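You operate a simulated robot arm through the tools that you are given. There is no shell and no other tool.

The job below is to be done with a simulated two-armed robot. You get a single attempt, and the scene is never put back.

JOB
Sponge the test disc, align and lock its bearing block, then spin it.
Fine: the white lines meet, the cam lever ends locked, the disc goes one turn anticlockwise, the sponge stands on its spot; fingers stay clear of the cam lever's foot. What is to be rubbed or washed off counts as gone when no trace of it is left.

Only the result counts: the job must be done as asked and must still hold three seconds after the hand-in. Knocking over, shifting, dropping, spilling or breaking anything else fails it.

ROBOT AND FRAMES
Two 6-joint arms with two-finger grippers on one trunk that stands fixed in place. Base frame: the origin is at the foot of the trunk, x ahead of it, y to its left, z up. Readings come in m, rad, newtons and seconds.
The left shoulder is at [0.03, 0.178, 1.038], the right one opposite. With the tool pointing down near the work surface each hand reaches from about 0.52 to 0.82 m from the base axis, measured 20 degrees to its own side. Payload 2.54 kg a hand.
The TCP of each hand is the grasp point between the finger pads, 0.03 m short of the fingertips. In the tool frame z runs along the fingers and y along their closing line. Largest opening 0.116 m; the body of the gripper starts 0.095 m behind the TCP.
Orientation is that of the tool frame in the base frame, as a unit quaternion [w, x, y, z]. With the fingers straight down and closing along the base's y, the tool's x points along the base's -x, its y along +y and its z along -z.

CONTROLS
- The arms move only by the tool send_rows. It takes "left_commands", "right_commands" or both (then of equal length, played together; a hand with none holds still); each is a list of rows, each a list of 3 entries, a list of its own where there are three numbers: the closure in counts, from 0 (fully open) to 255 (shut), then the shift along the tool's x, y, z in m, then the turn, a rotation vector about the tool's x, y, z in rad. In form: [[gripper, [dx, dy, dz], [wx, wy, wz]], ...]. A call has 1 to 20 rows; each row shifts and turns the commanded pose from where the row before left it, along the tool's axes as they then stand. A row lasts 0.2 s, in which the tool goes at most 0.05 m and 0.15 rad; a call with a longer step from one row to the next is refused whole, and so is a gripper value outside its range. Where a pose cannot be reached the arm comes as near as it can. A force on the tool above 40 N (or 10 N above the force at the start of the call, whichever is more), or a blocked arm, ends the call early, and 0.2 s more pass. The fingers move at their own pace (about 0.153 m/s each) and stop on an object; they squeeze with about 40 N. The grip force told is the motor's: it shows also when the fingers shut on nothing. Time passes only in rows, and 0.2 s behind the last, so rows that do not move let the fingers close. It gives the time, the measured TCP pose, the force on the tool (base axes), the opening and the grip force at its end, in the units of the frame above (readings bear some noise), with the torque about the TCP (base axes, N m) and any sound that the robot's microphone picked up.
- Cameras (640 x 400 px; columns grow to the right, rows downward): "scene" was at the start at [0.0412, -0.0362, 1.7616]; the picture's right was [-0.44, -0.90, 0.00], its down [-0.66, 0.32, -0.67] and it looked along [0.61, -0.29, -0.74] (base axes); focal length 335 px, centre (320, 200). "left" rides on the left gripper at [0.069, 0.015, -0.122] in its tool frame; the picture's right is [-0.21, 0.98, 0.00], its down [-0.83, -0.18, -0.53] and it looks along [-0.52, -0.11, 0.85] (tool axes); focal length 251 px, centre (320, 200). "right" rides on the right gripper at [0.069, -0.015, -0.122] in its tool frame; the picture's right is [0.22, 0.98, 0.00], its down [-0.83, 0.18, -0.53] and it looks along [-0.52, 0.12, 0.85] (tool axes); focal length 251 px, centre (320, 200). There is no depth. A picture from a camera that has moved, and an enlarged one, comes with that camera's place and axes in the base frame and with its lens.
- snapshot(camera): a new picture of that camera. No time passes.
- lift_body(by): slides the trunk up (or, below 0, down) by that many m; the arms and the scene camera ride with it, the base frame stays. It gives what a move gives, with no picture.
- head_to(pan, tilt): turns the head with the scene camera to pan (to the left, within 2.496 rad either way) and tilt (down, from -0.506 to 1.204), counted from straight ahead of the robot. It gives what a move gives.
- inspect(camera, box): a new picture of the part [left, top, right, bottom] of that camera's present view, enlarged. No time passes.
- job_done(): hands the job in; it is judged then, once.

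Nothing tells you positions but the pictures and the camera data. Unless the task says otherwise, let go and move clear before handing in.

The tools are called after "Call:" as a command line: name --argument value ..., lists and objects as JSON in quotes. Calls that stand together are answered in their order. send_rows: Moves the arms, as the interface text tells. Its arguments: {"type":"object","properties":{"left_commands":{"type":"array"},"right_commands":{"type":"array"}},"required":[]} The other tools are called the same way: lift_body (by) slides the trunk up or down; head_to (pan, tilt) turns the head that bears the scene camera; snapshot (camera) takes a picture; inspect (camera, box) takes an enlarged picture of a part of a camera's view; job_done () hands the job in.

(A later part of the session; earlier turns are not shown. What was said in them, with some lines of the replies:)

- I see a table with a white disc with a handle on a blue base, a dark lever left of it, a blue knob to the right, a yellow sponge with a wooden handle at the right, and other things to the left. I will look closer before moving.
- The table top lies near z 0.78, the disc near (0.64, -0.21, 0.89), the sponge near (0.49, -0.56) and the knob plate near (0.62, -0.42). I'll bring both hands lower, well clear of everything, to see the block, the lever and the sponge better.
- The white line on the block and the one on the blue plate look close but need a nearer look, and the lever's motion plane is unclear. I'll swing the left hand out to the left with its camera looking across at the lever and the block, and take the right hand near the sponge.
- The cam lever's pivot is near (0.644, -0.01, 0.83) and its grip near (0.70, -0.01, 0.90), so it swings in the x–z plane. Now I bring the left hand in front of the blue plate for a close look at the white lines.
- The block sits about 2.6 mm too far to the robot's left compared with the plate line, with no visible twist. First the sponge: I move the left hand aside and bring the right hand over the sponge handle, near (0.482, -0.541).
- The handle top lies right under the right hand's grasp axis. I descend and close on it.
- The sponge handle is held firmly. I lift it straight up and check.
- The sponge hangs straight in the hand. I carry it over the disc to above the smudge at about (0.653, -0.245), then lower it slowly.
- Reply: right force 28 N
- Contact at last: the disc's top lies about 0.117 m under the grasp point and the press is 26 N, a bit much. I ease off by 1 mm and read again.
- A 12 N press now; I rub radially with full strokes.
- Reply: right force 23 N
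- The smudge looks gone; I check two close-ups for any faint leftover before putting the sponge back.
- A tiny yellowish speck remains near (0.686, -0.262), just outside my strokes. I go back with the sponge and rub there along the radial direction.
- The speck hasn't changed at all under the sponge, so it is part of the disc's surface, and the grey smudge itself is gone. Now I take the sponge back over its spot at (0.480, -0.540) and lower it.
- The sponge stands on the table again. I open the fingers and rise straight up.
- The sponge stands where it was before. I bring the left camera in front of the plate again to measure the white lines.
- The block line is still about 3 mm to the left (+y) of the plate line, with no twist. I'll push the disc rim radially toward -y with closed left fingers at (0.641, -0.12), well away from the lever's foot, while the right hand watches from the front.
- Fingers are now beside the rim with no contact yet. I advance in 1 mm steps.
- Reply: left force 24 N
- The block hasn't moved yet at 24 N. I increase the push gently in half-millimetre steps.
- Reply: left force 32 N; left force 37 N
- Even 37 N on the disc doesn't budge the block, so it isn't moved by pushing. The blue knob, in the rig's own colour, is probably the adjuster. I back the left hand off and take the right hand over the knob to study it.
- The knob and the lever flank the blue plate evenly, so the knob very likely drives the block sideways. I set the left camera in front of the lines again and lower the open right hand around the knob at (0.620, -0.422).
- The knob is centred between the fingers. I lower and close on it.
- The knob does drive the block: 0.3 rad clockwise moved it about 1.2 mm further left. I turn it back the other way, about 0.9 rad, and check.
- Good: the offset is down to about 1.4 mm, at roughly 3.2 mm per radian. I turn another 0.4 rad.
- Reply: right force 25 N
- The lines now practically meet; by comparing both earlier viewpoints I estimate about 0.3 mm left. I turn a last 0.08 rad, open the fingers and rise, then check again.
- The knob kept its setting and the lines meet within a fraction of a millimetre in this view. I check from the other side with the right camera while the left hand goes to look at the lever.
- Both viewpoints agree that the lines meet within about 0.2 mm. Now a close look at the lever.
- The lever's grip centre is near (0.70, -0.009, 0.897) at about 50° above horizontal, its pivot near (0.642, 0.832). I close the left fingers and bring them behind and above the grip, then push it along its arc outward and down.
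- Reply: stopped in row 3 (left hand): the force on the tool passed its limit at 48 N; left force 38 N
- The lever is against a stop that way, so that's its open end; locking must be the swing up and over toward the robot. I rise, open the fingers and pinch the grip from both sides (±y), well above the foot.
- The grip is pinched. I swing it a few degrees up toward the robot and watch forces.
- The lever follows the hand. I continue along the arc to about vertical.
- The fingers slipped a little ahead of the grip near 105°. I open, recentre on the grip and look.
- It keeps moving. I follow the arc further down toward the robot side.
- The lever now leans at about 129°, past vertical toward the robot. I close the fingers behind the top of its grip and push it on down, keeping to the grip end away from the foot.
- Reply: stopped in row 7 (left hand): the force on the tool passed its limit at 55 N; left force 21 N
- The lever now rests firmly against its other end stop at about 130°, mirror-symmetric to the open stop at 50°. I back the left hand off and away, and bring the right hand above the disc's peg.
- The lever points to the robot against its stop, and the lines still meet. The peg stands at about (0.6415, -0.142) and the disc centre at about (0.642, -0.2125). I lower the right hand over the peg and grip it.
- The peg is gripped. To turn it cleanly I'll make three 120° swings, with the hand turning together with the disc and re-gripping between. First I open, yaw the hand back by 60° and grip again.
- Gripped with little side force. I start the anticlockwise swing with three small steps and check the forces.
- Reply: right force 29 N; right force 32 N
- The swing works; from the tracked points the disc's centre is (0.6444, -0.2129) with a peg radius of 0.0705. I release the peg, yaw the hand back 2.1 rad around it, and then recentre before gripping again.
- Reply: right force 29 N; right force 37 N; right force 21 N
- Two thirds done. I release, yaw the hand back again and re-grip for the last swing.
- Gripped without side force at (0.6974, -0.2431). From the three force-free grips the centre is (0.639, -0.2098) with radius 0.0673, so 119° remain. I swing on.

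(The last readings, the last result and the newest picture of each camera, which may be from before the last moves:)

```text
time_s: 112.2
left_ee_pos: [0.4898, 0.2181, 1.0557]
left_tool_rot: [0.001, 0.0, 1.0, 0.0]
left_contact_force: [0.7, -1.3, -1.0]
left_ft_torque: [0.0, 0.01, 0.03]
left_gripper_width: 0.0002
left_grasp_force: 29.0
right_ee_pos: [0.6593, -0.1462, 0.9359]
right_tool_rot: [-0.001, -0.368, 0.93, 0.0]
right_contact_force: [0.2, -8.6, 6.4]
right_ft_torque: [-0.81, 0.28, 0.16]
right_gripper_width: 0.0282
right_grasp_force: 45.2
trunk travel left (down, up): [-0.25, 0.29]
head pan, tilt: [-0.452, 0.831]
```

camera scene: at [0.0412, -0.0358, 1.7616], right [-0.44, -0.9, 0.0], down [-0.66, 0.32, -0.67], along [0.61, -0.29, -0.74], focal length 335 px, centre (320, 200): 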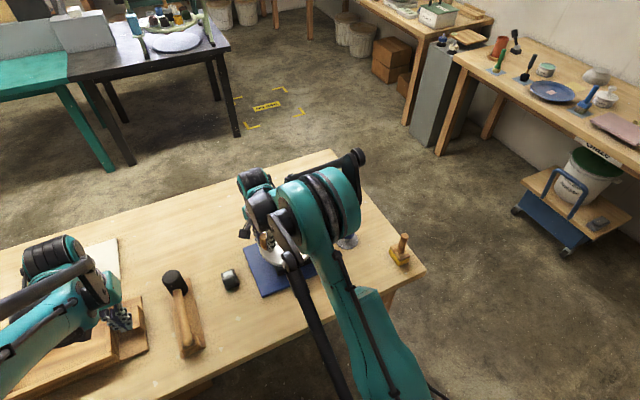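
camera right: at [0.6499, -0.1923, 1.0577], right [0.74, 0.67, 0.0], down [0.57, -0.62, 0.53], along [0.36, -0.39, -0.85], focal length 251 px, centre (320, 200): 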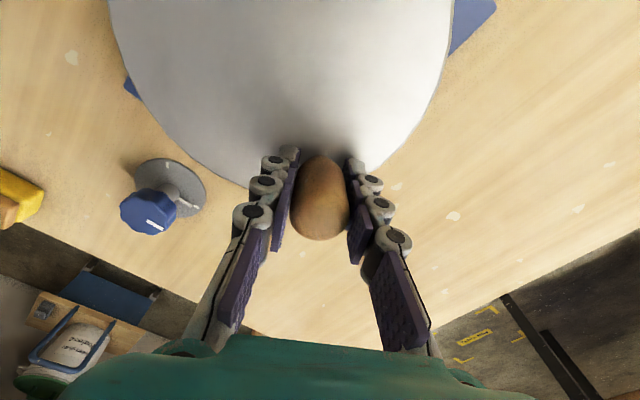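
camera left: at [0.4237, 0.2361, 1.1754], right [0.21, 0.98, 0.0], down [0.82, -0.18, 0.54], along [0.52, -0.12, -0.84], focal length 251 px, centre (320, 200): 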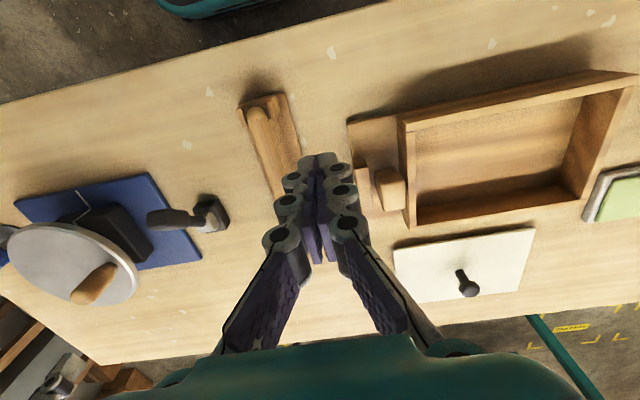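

Call:
send_rows --right_commands '[[255, [0.0062, 0.008, 0], [0, 0, -0.15]], [255, [0.0062, 0.008, 0], [0, 0, -0.15]], [255, [0, 0, 0], [0, 0, 0]], [255, [0, 0, 0], [0, 0, 0]]]'

Call:
inspect --camera "left" --box '[0, 160, 240, 320]'

Call:
snapshot --camera "right"

```text
time_s: 113.2
left_ee_pos: [0.4899, 0.2202, 1.0548]
left_tool_rot: [0.001, -0.001, 1.0, 0.0]
left_contact_force: [-0.1, 1.6, 0.3]
left_ft_torque: [0.03, -0.03, 0.01]
left_gripper_width: 0.0
left_grasp_force: 28.3
right_ee_pos: [0.639, -0.1433, 0.9367]
right_tool_rot: [0.001, -0.503, 0.865, 0.0]
right_contact_force: [8.7, -7.9, 17.3]
right_ft_torque: [-0.08, -0.43, 0.58]
right_gripper_width: 0.0279
right_grasp_force: 44.7
trunk travel left (down, up): [-0.25, 0.29]
head pan, tilt: [-0.452, 0.831]
```

```text
2.50 times, centred on (120, 240) of left
camera zoom: at [0.4223, 0.2347, 1.1764], right [0.21, 0.98, 0.0], down [0.82, -0.18, 0.54], along [0.52, -0.11, -0.84], focal length 629 px, centre (820, 100)
```

zoom: 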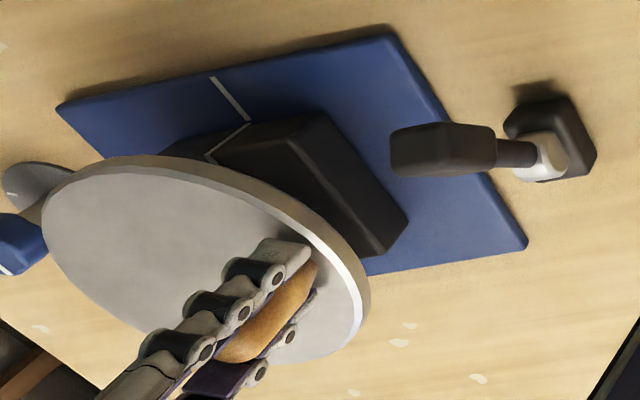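

```text
taken
camera right: at [0.6179, -0.2116, 1.0574], right [-0.95, 0.3, 0.0], down [0.25, 0.81, 0.53], along [0.16, 0.51, -0.85], focal length 251 px, centre (320, 200)
```

right: 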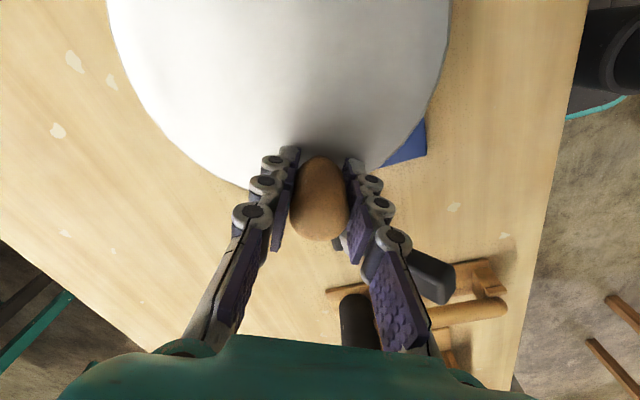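

The peg is back at its starting place. I open, rise and compare with the earlier picture.

Call:
send_rows --right_commands '[[180, [0, 0, 0], [0, 0, 0]], [80, [0, 0, 0], [0, 0, 0]], [0, [0, 0, 0], [0, 0, 0]], [0, [0, 0, 0], [0, 0, 0]], [0, [0, 0, -0.03], [0, 0, 0]], [0, [0, 0, -0.04], [0, 0, 0]], [0, [0, 0, -0.045], [0, 0, 0]]]'

Call:
inspect --camera "left" --box '[0, 160, 240, 320]'

Call:
snapshot --camera "right"

```text
time_s: 114.8
left_ee_pos: [0.4904, 0.2195, 1.0536]
left_tool_rot: [0.002, -0.001, 1.0, -0.002]
left_contact_force: [-0.1, 0.3, 1.2]
left_ft_torque: [-0.03, -0.01, 0.04]
left_gripper_width: 0.0
left_grasp_force: 28.1
right_ee_pos: [0.64, -0.1423, 1.0545]
right_tool_rot: [0.0, -0.501, 0.865, 0.0]
right_contact_force: [0.6, -0.8, 0.1]
right_ft_torque: [-0.01, -0.02, 0.01]
right_gripper_width: 0.1158
right_grasp_force: 0.1
trunk travel left (down, up): [-0.25, 0.29]
head pan, tilt: [-0.452, 0.831]
```

```text
2.50 times, centred on (120, 240) of left
camera zoom: at [0.4219, 0.2352, 1.1763], right [0.21, 0.98, 0.0], down [0.82, -0.18, 0.54], along [0.52, -0.12, -0.84], focal length 629 px, centre (820, 100)
```

zoom: 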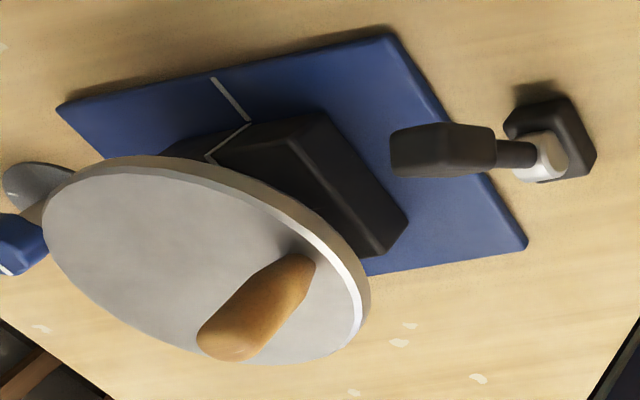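

```text
taken
camera right: at [0.6179, -0.2114, 1.1742], right [-0.95, 0.3, 0.0], down [0.25, 0.81, 0.53], along [0.16, 0.51, -0.85], focal length 251 px, centre (320, 200)
```

right: 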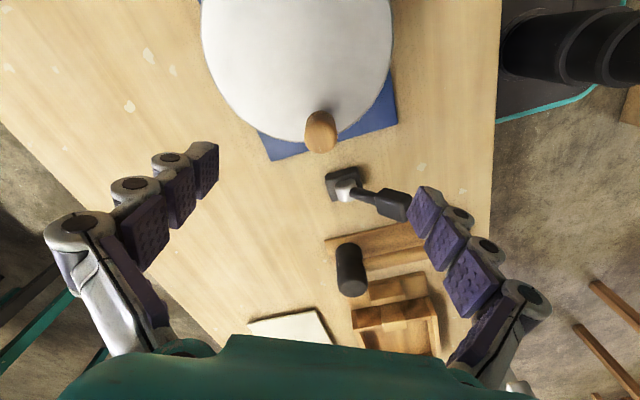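

The peg shows at the same picture position as before, so the disc has made 360° within about a degree. To be sure it is a full turn, I re-grip and add about 3° more anticlockwise, then let go.

Call:
send_rows --right_commands '[[0, [0, 0, 0.045], [0, 0, 0]], [0, [0, 0, 0.04], [0, 0, 0]], [0, [0, 0, 0.03], [0, 0, 0]], [120, [0, 0, 0], [0, 0, 0]], [190, [0, 0, 0], [0, 0, 0]], [255, [0, 0, 0], [0, 0, 0]], [255, [0, 0, 0], [0, 0, 0]], [255, [0.0012, 0.0016, 0], [0, 0, -0.03]], [255, [0.0012, 0.0016, 0], [0, 0, -0.03]], [255, [0, 0, 0], [0, 0, 0]], [255, [0, 0, 0], [0, 0, 0]]]'

Call:
send_rows --right_commands '[[180, [0, 0, 0], [0, 0, 0]], [80, [0, 0, 0], [0, 0, 0]], [0, [0, 0, 0], [0, 0, 0]], [0, [0, 0, 0], [0, 0, 0]], [0, [0, 0, -0.03], [0, 0, 0]], [0, [0, 0, -0.04], [0, 0, 0]], [0, [0, 0, -0.045], [0, 0, 0]]]'

Call:
inspect --camera "left" --box '[0, 160, 240, 320]'

```text
time_s: 117.2
left_ee_pos: [0.4912, 0.22, 1.0542]
left_tool_rot: [0.001, 0.0, 1.0, -0.001]
left_contact_force: [0.1, 0.1, 0.5]
left_ft_torque: [0.01, 0.02, 0.0]
left_gripper_width: 0.0
left_grasp_force: 29.1
right_ee_pos: [0.6344, -0.1432, 0.9357]
right_tool_rot: [0.0, -0.528, 0.849, 0.0]
right_contact_force: [0.1, 3.2, -4.5]
right_ft_torque: [0.25, -0.06, 0.11]
right_gripper_width: 0.0279
right_grasp_force: 45.0
trunk travel left (down, up): [-0.25, 0.29]
head pan, tilt: [-0.452, 0.831]
```

```text
time_s: 118.8
left_ee_pos: [0.4889, 0.2203, 1.0543]
left_tool_rot: [0.001, 0.0, 1.0, -0.001]
left_contact_force: [-0.2, 0.2, -0.6]
left_ft_torque: [0.02, -0.03, -0.03]
left_gripper_width: 0.0
left_grasp_force: 28.4
right_ee_pos: [0.6328, -0.1443, 1.0521]
right_tool_rot: [0.0, -0.527, 0.85, 0.0]
right_contact_force: [-0.1, 0.4, 0.0]
right_ft_torque: [-0.02, -0.03, -0.01]
right_gripper_width: 0.1165
right_grasp_force: 0.0
trunk travel left (down, up): [-0.25, 0.29]
head pan, tilt: [-0.452, 0.831]
```

```text
2.50 times, centred on (120, 240) of left
camera zoom: at [0.4216, 0.2353, 1.1764], right [0.21, 0.98, 0.0], down [0.82, -0.18, 0.54], along [0.52, -0.12, -0.84], focal length 629 px, centre (820, 100)
```

zoom: 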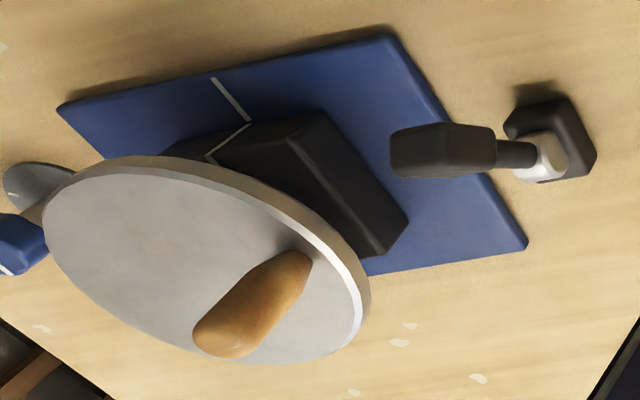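

Now I check the lines once more from the front with the right camera.

Call:
send_rows --right_commands '[[0, [0, 0, 0], [0, 0, 0.15]], [0, [0, 0, 0], [0, 0, 0.15]], [0, [0, 0, 0], [0, 0, 0.15]], [0, [0, 0, 0], [0, 0, 0.15]], [0, [0, 0, 0], [0, 0, 0.15]], [0, [0, 0, 0], [0, 0, 0.15]], [0, [0, 0, 0], [0, 0, 0.15]], [0, [0, 0, 0], [0, 0, 0.06]], [0, [0.04, -0.023, 0], [0, 0, 0]], [0, [0.04, -0.023, 0], [0, 0, 0]], [0, [0.04, -0.023, 0], [0, 0, 0]], [0, [0.04, -0.023, 0], [0, 0, 0]], [0, [0.04, -0.023, 0], [0, 0, 0]], [0, [0, 0, 0.04], [0, 0, 0]], [0, [0, 0, 0.04], [0, 0, 0]], [0, [0, 0, 0.03], [0, 0, 0]]]'

Call:
inspect --camera "right" --box '[310, 215, 350, 255]'

Call:
snapshot --camera "right"

Call:
snapshot --camera "scene"

Call:
inspect --camera "scene" --box '[200, 200, 320, 300]'

```text
time_s: 122.2
left_ee_pos: [0.4909, 0.2195, 1.0544]
left_tool_rot: [0.001, -0.001, 1.0, 0.0]
left_contact_force: [-0.3, 0.0, -0.5]
left_ft_torque: [0.01, 0.04, 0.03]
left_gripper_width: 0.0
left_grasp_force: 29.3
right_ee_pos: [0.4348, -0.2598, 0.9399]
right_tool_rot: [-0.002, -0.001, 1.0, 0.0]
right_contact_force: [0.4, 0.4, 0.4]
right_ft_torque: [0.01, 0.02, -0.01]
right_gripper_width: 0.116
right_grasp_force: 0.1
trunk travel left (down, up): [-0.25, 0.29]
head pan, tilt: [-0.452, 0.831]
```

```text
10.00 times, centred on (330, 235) of right
camera zoom: at [0.366, -0.2755, 1.0613], right [-0.22, 0.98, 0.0], down [0.83, 0.18, 0.53], along [0.52, 0.12, -0.85], focal length 2514 px, centre (220, -150)
```

zoom: 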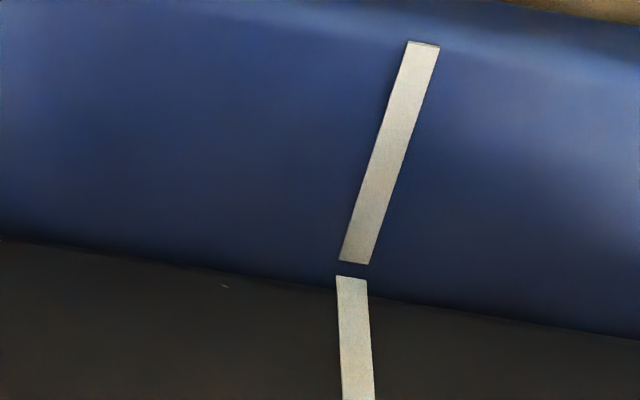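

```text
taken
camera right: at [0.366, -0.2755, 1.0613], right [-0.22, 0.98, 0.0], down [0.83, 0.18, 0.53], along [0.52, 0.12, -0.85], focal length 251 px, centre (320, 200)
```

right: 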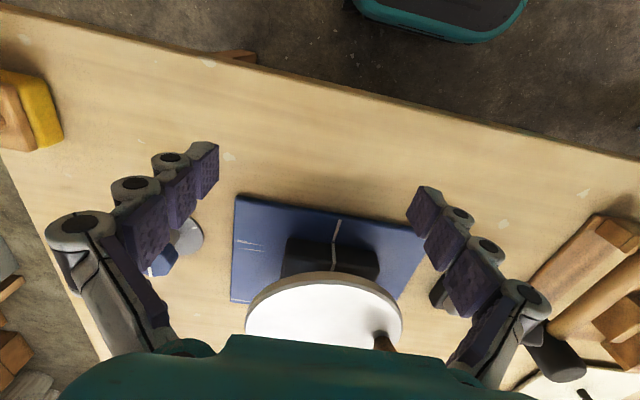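

```text
taken
camera scene: at [0.0429, -0.0363, 1.7616], right [-0.44, -0.9, 0.0], down [-0.67, 0.32, -0.67], along [0.61, -0.29, -0.74], focal length 335 px, centre (320, 200)
```

scene: 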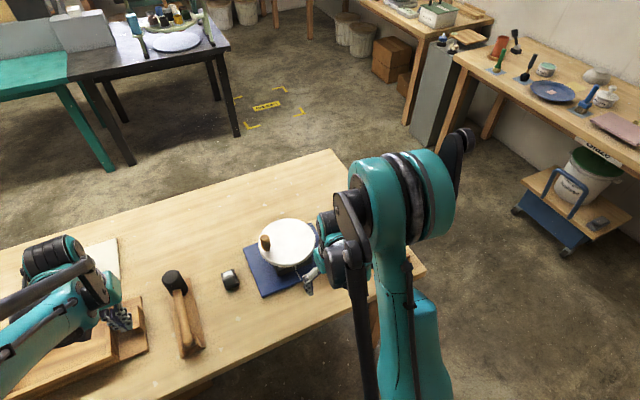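

```text
4.00 times, centred on (260, 250) of scene
camera zoom: at [0.0429, -0.0363, 1.7616], right [-0.44, -0.9, 0.0], down [-0.67, 0.32, -0.67], along [0.61, -0.29, -0.74], focal length 1341 px, centre (560, 0)
```

zoom: 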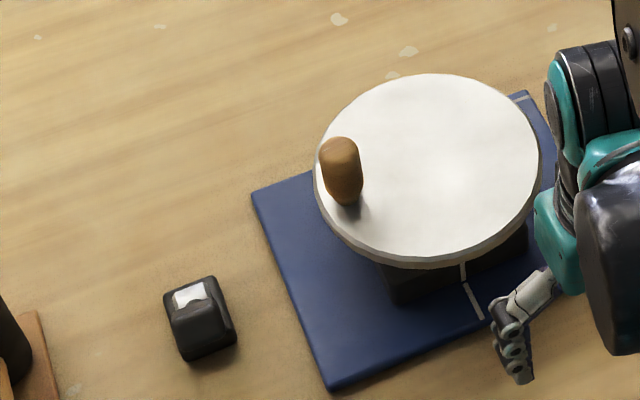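

Call:
inspect --camera "scene" --box '[255, 212, 325, 272]'

Call:
send_rows --left_commands '[[200, [0, 0, -0.03], [0, 0, 0]], [100, [0, 0, -0.03], [0, 0, 0]], [0, [0, 0, -0.03], [0, 0, 0]], [0, [0.02, 0, -0.03], [0, 0, 0]], [0, [0.02, 0, 0], [0, 0, 0]], [0, [0.02, 0, 0], [0, 0, 0]], [0, [0, 0, 0], [0, 0, 0]], [0, [0, 0, 0], [0, 0, 0]]]' --right_commands '[[0, [0, 0, -0.04], [0, 0, 0]], [0, [0, 0, -0.04], [0, 0, 0]], [0, [0, 0, -0.04], [0, 0, 0]], [0, [0, -0.02, -0.04], [0, 0, 0]], [0, [0.02, -0.02, -0.04], [0, 0, 0]], [0, [0.02, -0.02, -0.04], [0, 0, 0]], [0, [0.02, -0.02, -0.04], [0, 0, 0]], [0, [0, 0, 0], [0, 0, 0]]]'

Call:
snapshot --camera "scene"

Call:
snapshot --camera "right"

Call:
inspect --camera "scene" --box '[240, 205, 340, 300]'

```text
6.67 times, centred on (290, 242) of scene
camera zoom: at [0.0429, -0.0363, 1.7616], right [-0.44, -0.9, 0.0], down [-0.67, 0.32, -0.67], along [0.61, -0.29, -0.74], focal length 2235 px, centre (520, -80)
```

zoom: 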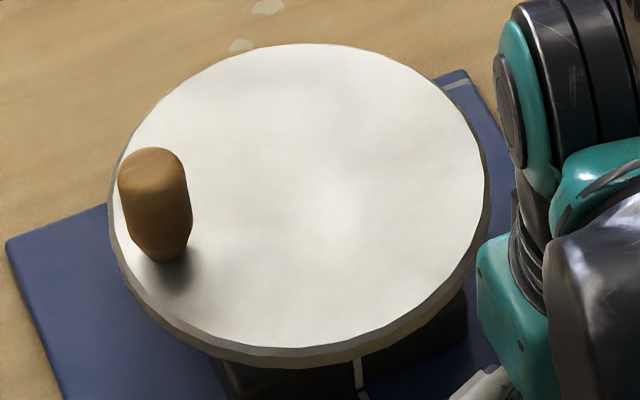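

```text
time_s: 124.0
left_ee_pos: [0.4312, 0.2198, 1.1767]
left_tool_rot: [0.002, -0.001, 1.0, -0.001]
left_contact_force: [0.1, -0.1, 0.8]
left_ft_torque: [-0.01, 0.0, 0.02]
left_gripper_width: 0.116
left_grasp_force: 0.0
right_ee_pos: [0.3766, -0.3402, 1.2218]
right_tool_rot: [0.001, -0.001, 1.0, 0.0]
right_contact_force: [0.2, 0.4, -0.1]
right_ft_torque: [0.01, -0.03, 0.02]
right_gripper_width: 0.116
right_grasp_force: 0.1
trunk travel left (down, up): [-0.25, 0.29]
head pan, tilt: [-0.452, 0.831]
```

```text
taken
camera scene: at [0.0418, -0.0361, 1.7616], right [-0.44, -0.9, 0.0], down [-0.66, 0.32, -0.67], along [0.61, -0.29, -0.74], focal length 335 px, centre (320, 200)
```

scene: 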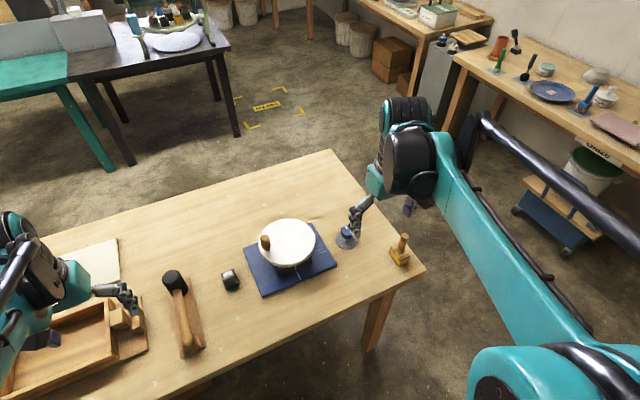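

```text
taken
camera right: at [0.3072, -0.356, 1.3436], right [-0.22, 0.98, 0.0], down [0.83, 0.18, 0.53], along [0.52, 0.12, -0.85], focal length 251 px, centre (320, 200)
```

right: 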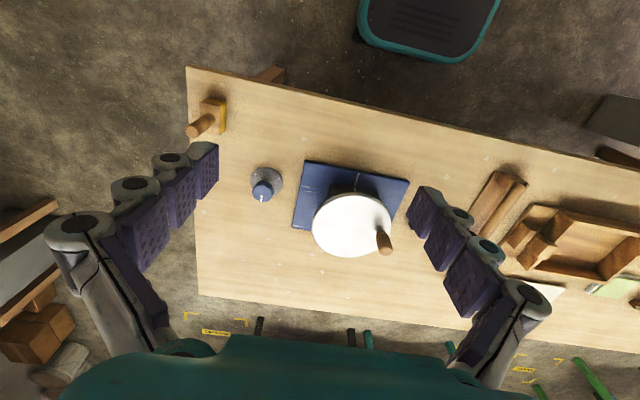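

```text
4.21 times, centred on (290, 252) of scene
camera zoom: at [0.0418, -0.0361, 1.7616], right [-0.44, -0.9, 0.0], down [-0.66, 0.32, -0.67], along [0.61, -0.29, -0.74], focal length 1412 px, centre (446, -21)
```

zoom: 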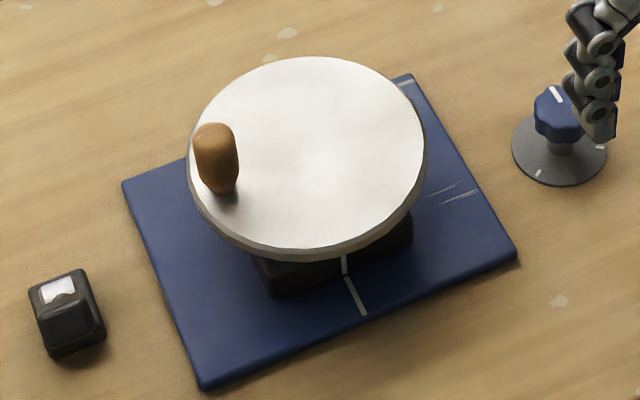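

Call:
inspect --camera "scene" --box '[310, 190, 470, 290]'

Call:
inspect --camera "scene" --box '[140, 230, 300, 330]'

```text
4.00 times, centred on (390, 240) of scene
camera zoom: at [0.0418, -0.0361, 1.7616], right [-0.44, -0.9, 0.0], down [-0.66, 0.32, -0.67], along [0.61, -0.29, -0.74], focal length 1341 px, centre (40, 40)
```

zoom: 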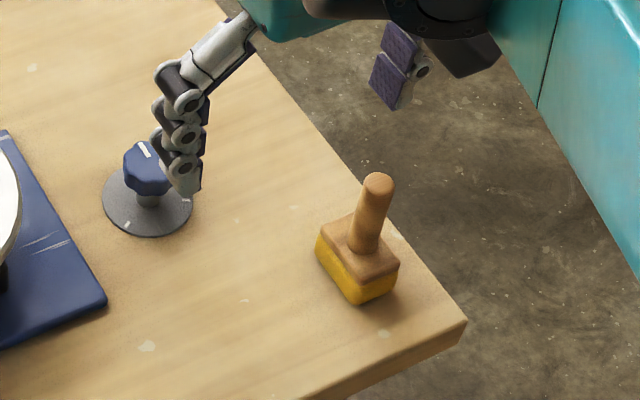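

```text
4.00 times, centred on (220, 280) of scene
camera zoom: at [0.0418, -0.0361, 1.7616], right [-0.44, -0.9, 0.0], down [-0.66, 0.32, -0.67], along [0.61, -0.29, -0.74], focal length 1341 px, centre (720, -120)
```

zoom: 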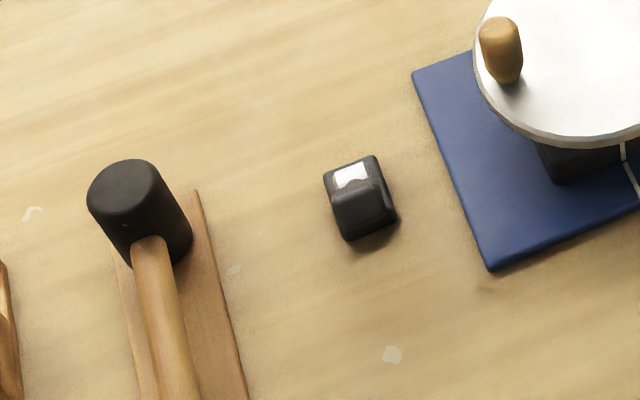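

The grey smudge is gone from the disc, the white lines meet, and the lever rests on its far stop. The disc has made a full anticlockwise turn, the sponge stands on its old spot, and both hands are clear. I hand the job in.

Call:
job_done

```text
The job is handed in.
```

The job is handed in. From the last pictures, every part of it looks done, but I haven't been told the result.

- **Sponging:** the grey smudge is gone from the disc. A tiny yellowish speck stayed exactly the same under a second rub, so I took it as part of the disc's surface.
- **Alignment:** the blue knob moves the bearing block sideways. I turned it until the white lines met within about 0.2 mm, and they still met after the spin. Before finding that, I pushed the disc with up to about 37 N, and the block did not move.
- **Locking:** the cam lever now rests against the stop opposite its starting position. I took that end as locked, because the block could still be adjusted with the lever where it started. No click was heard, and I did not test the lock by turning the knob again. My fingers stayed above or beyond the lever's foot.
- **Spin:** the disc went one full turn anticlockwise plus about 3°. I did it in three swings, re-gripping the peg between them, with a small extra nudge at the end.
- **Sponge:** it stands upright where it was at the start.

Both hands are open and clear of the table, and nothing else looked shifted.
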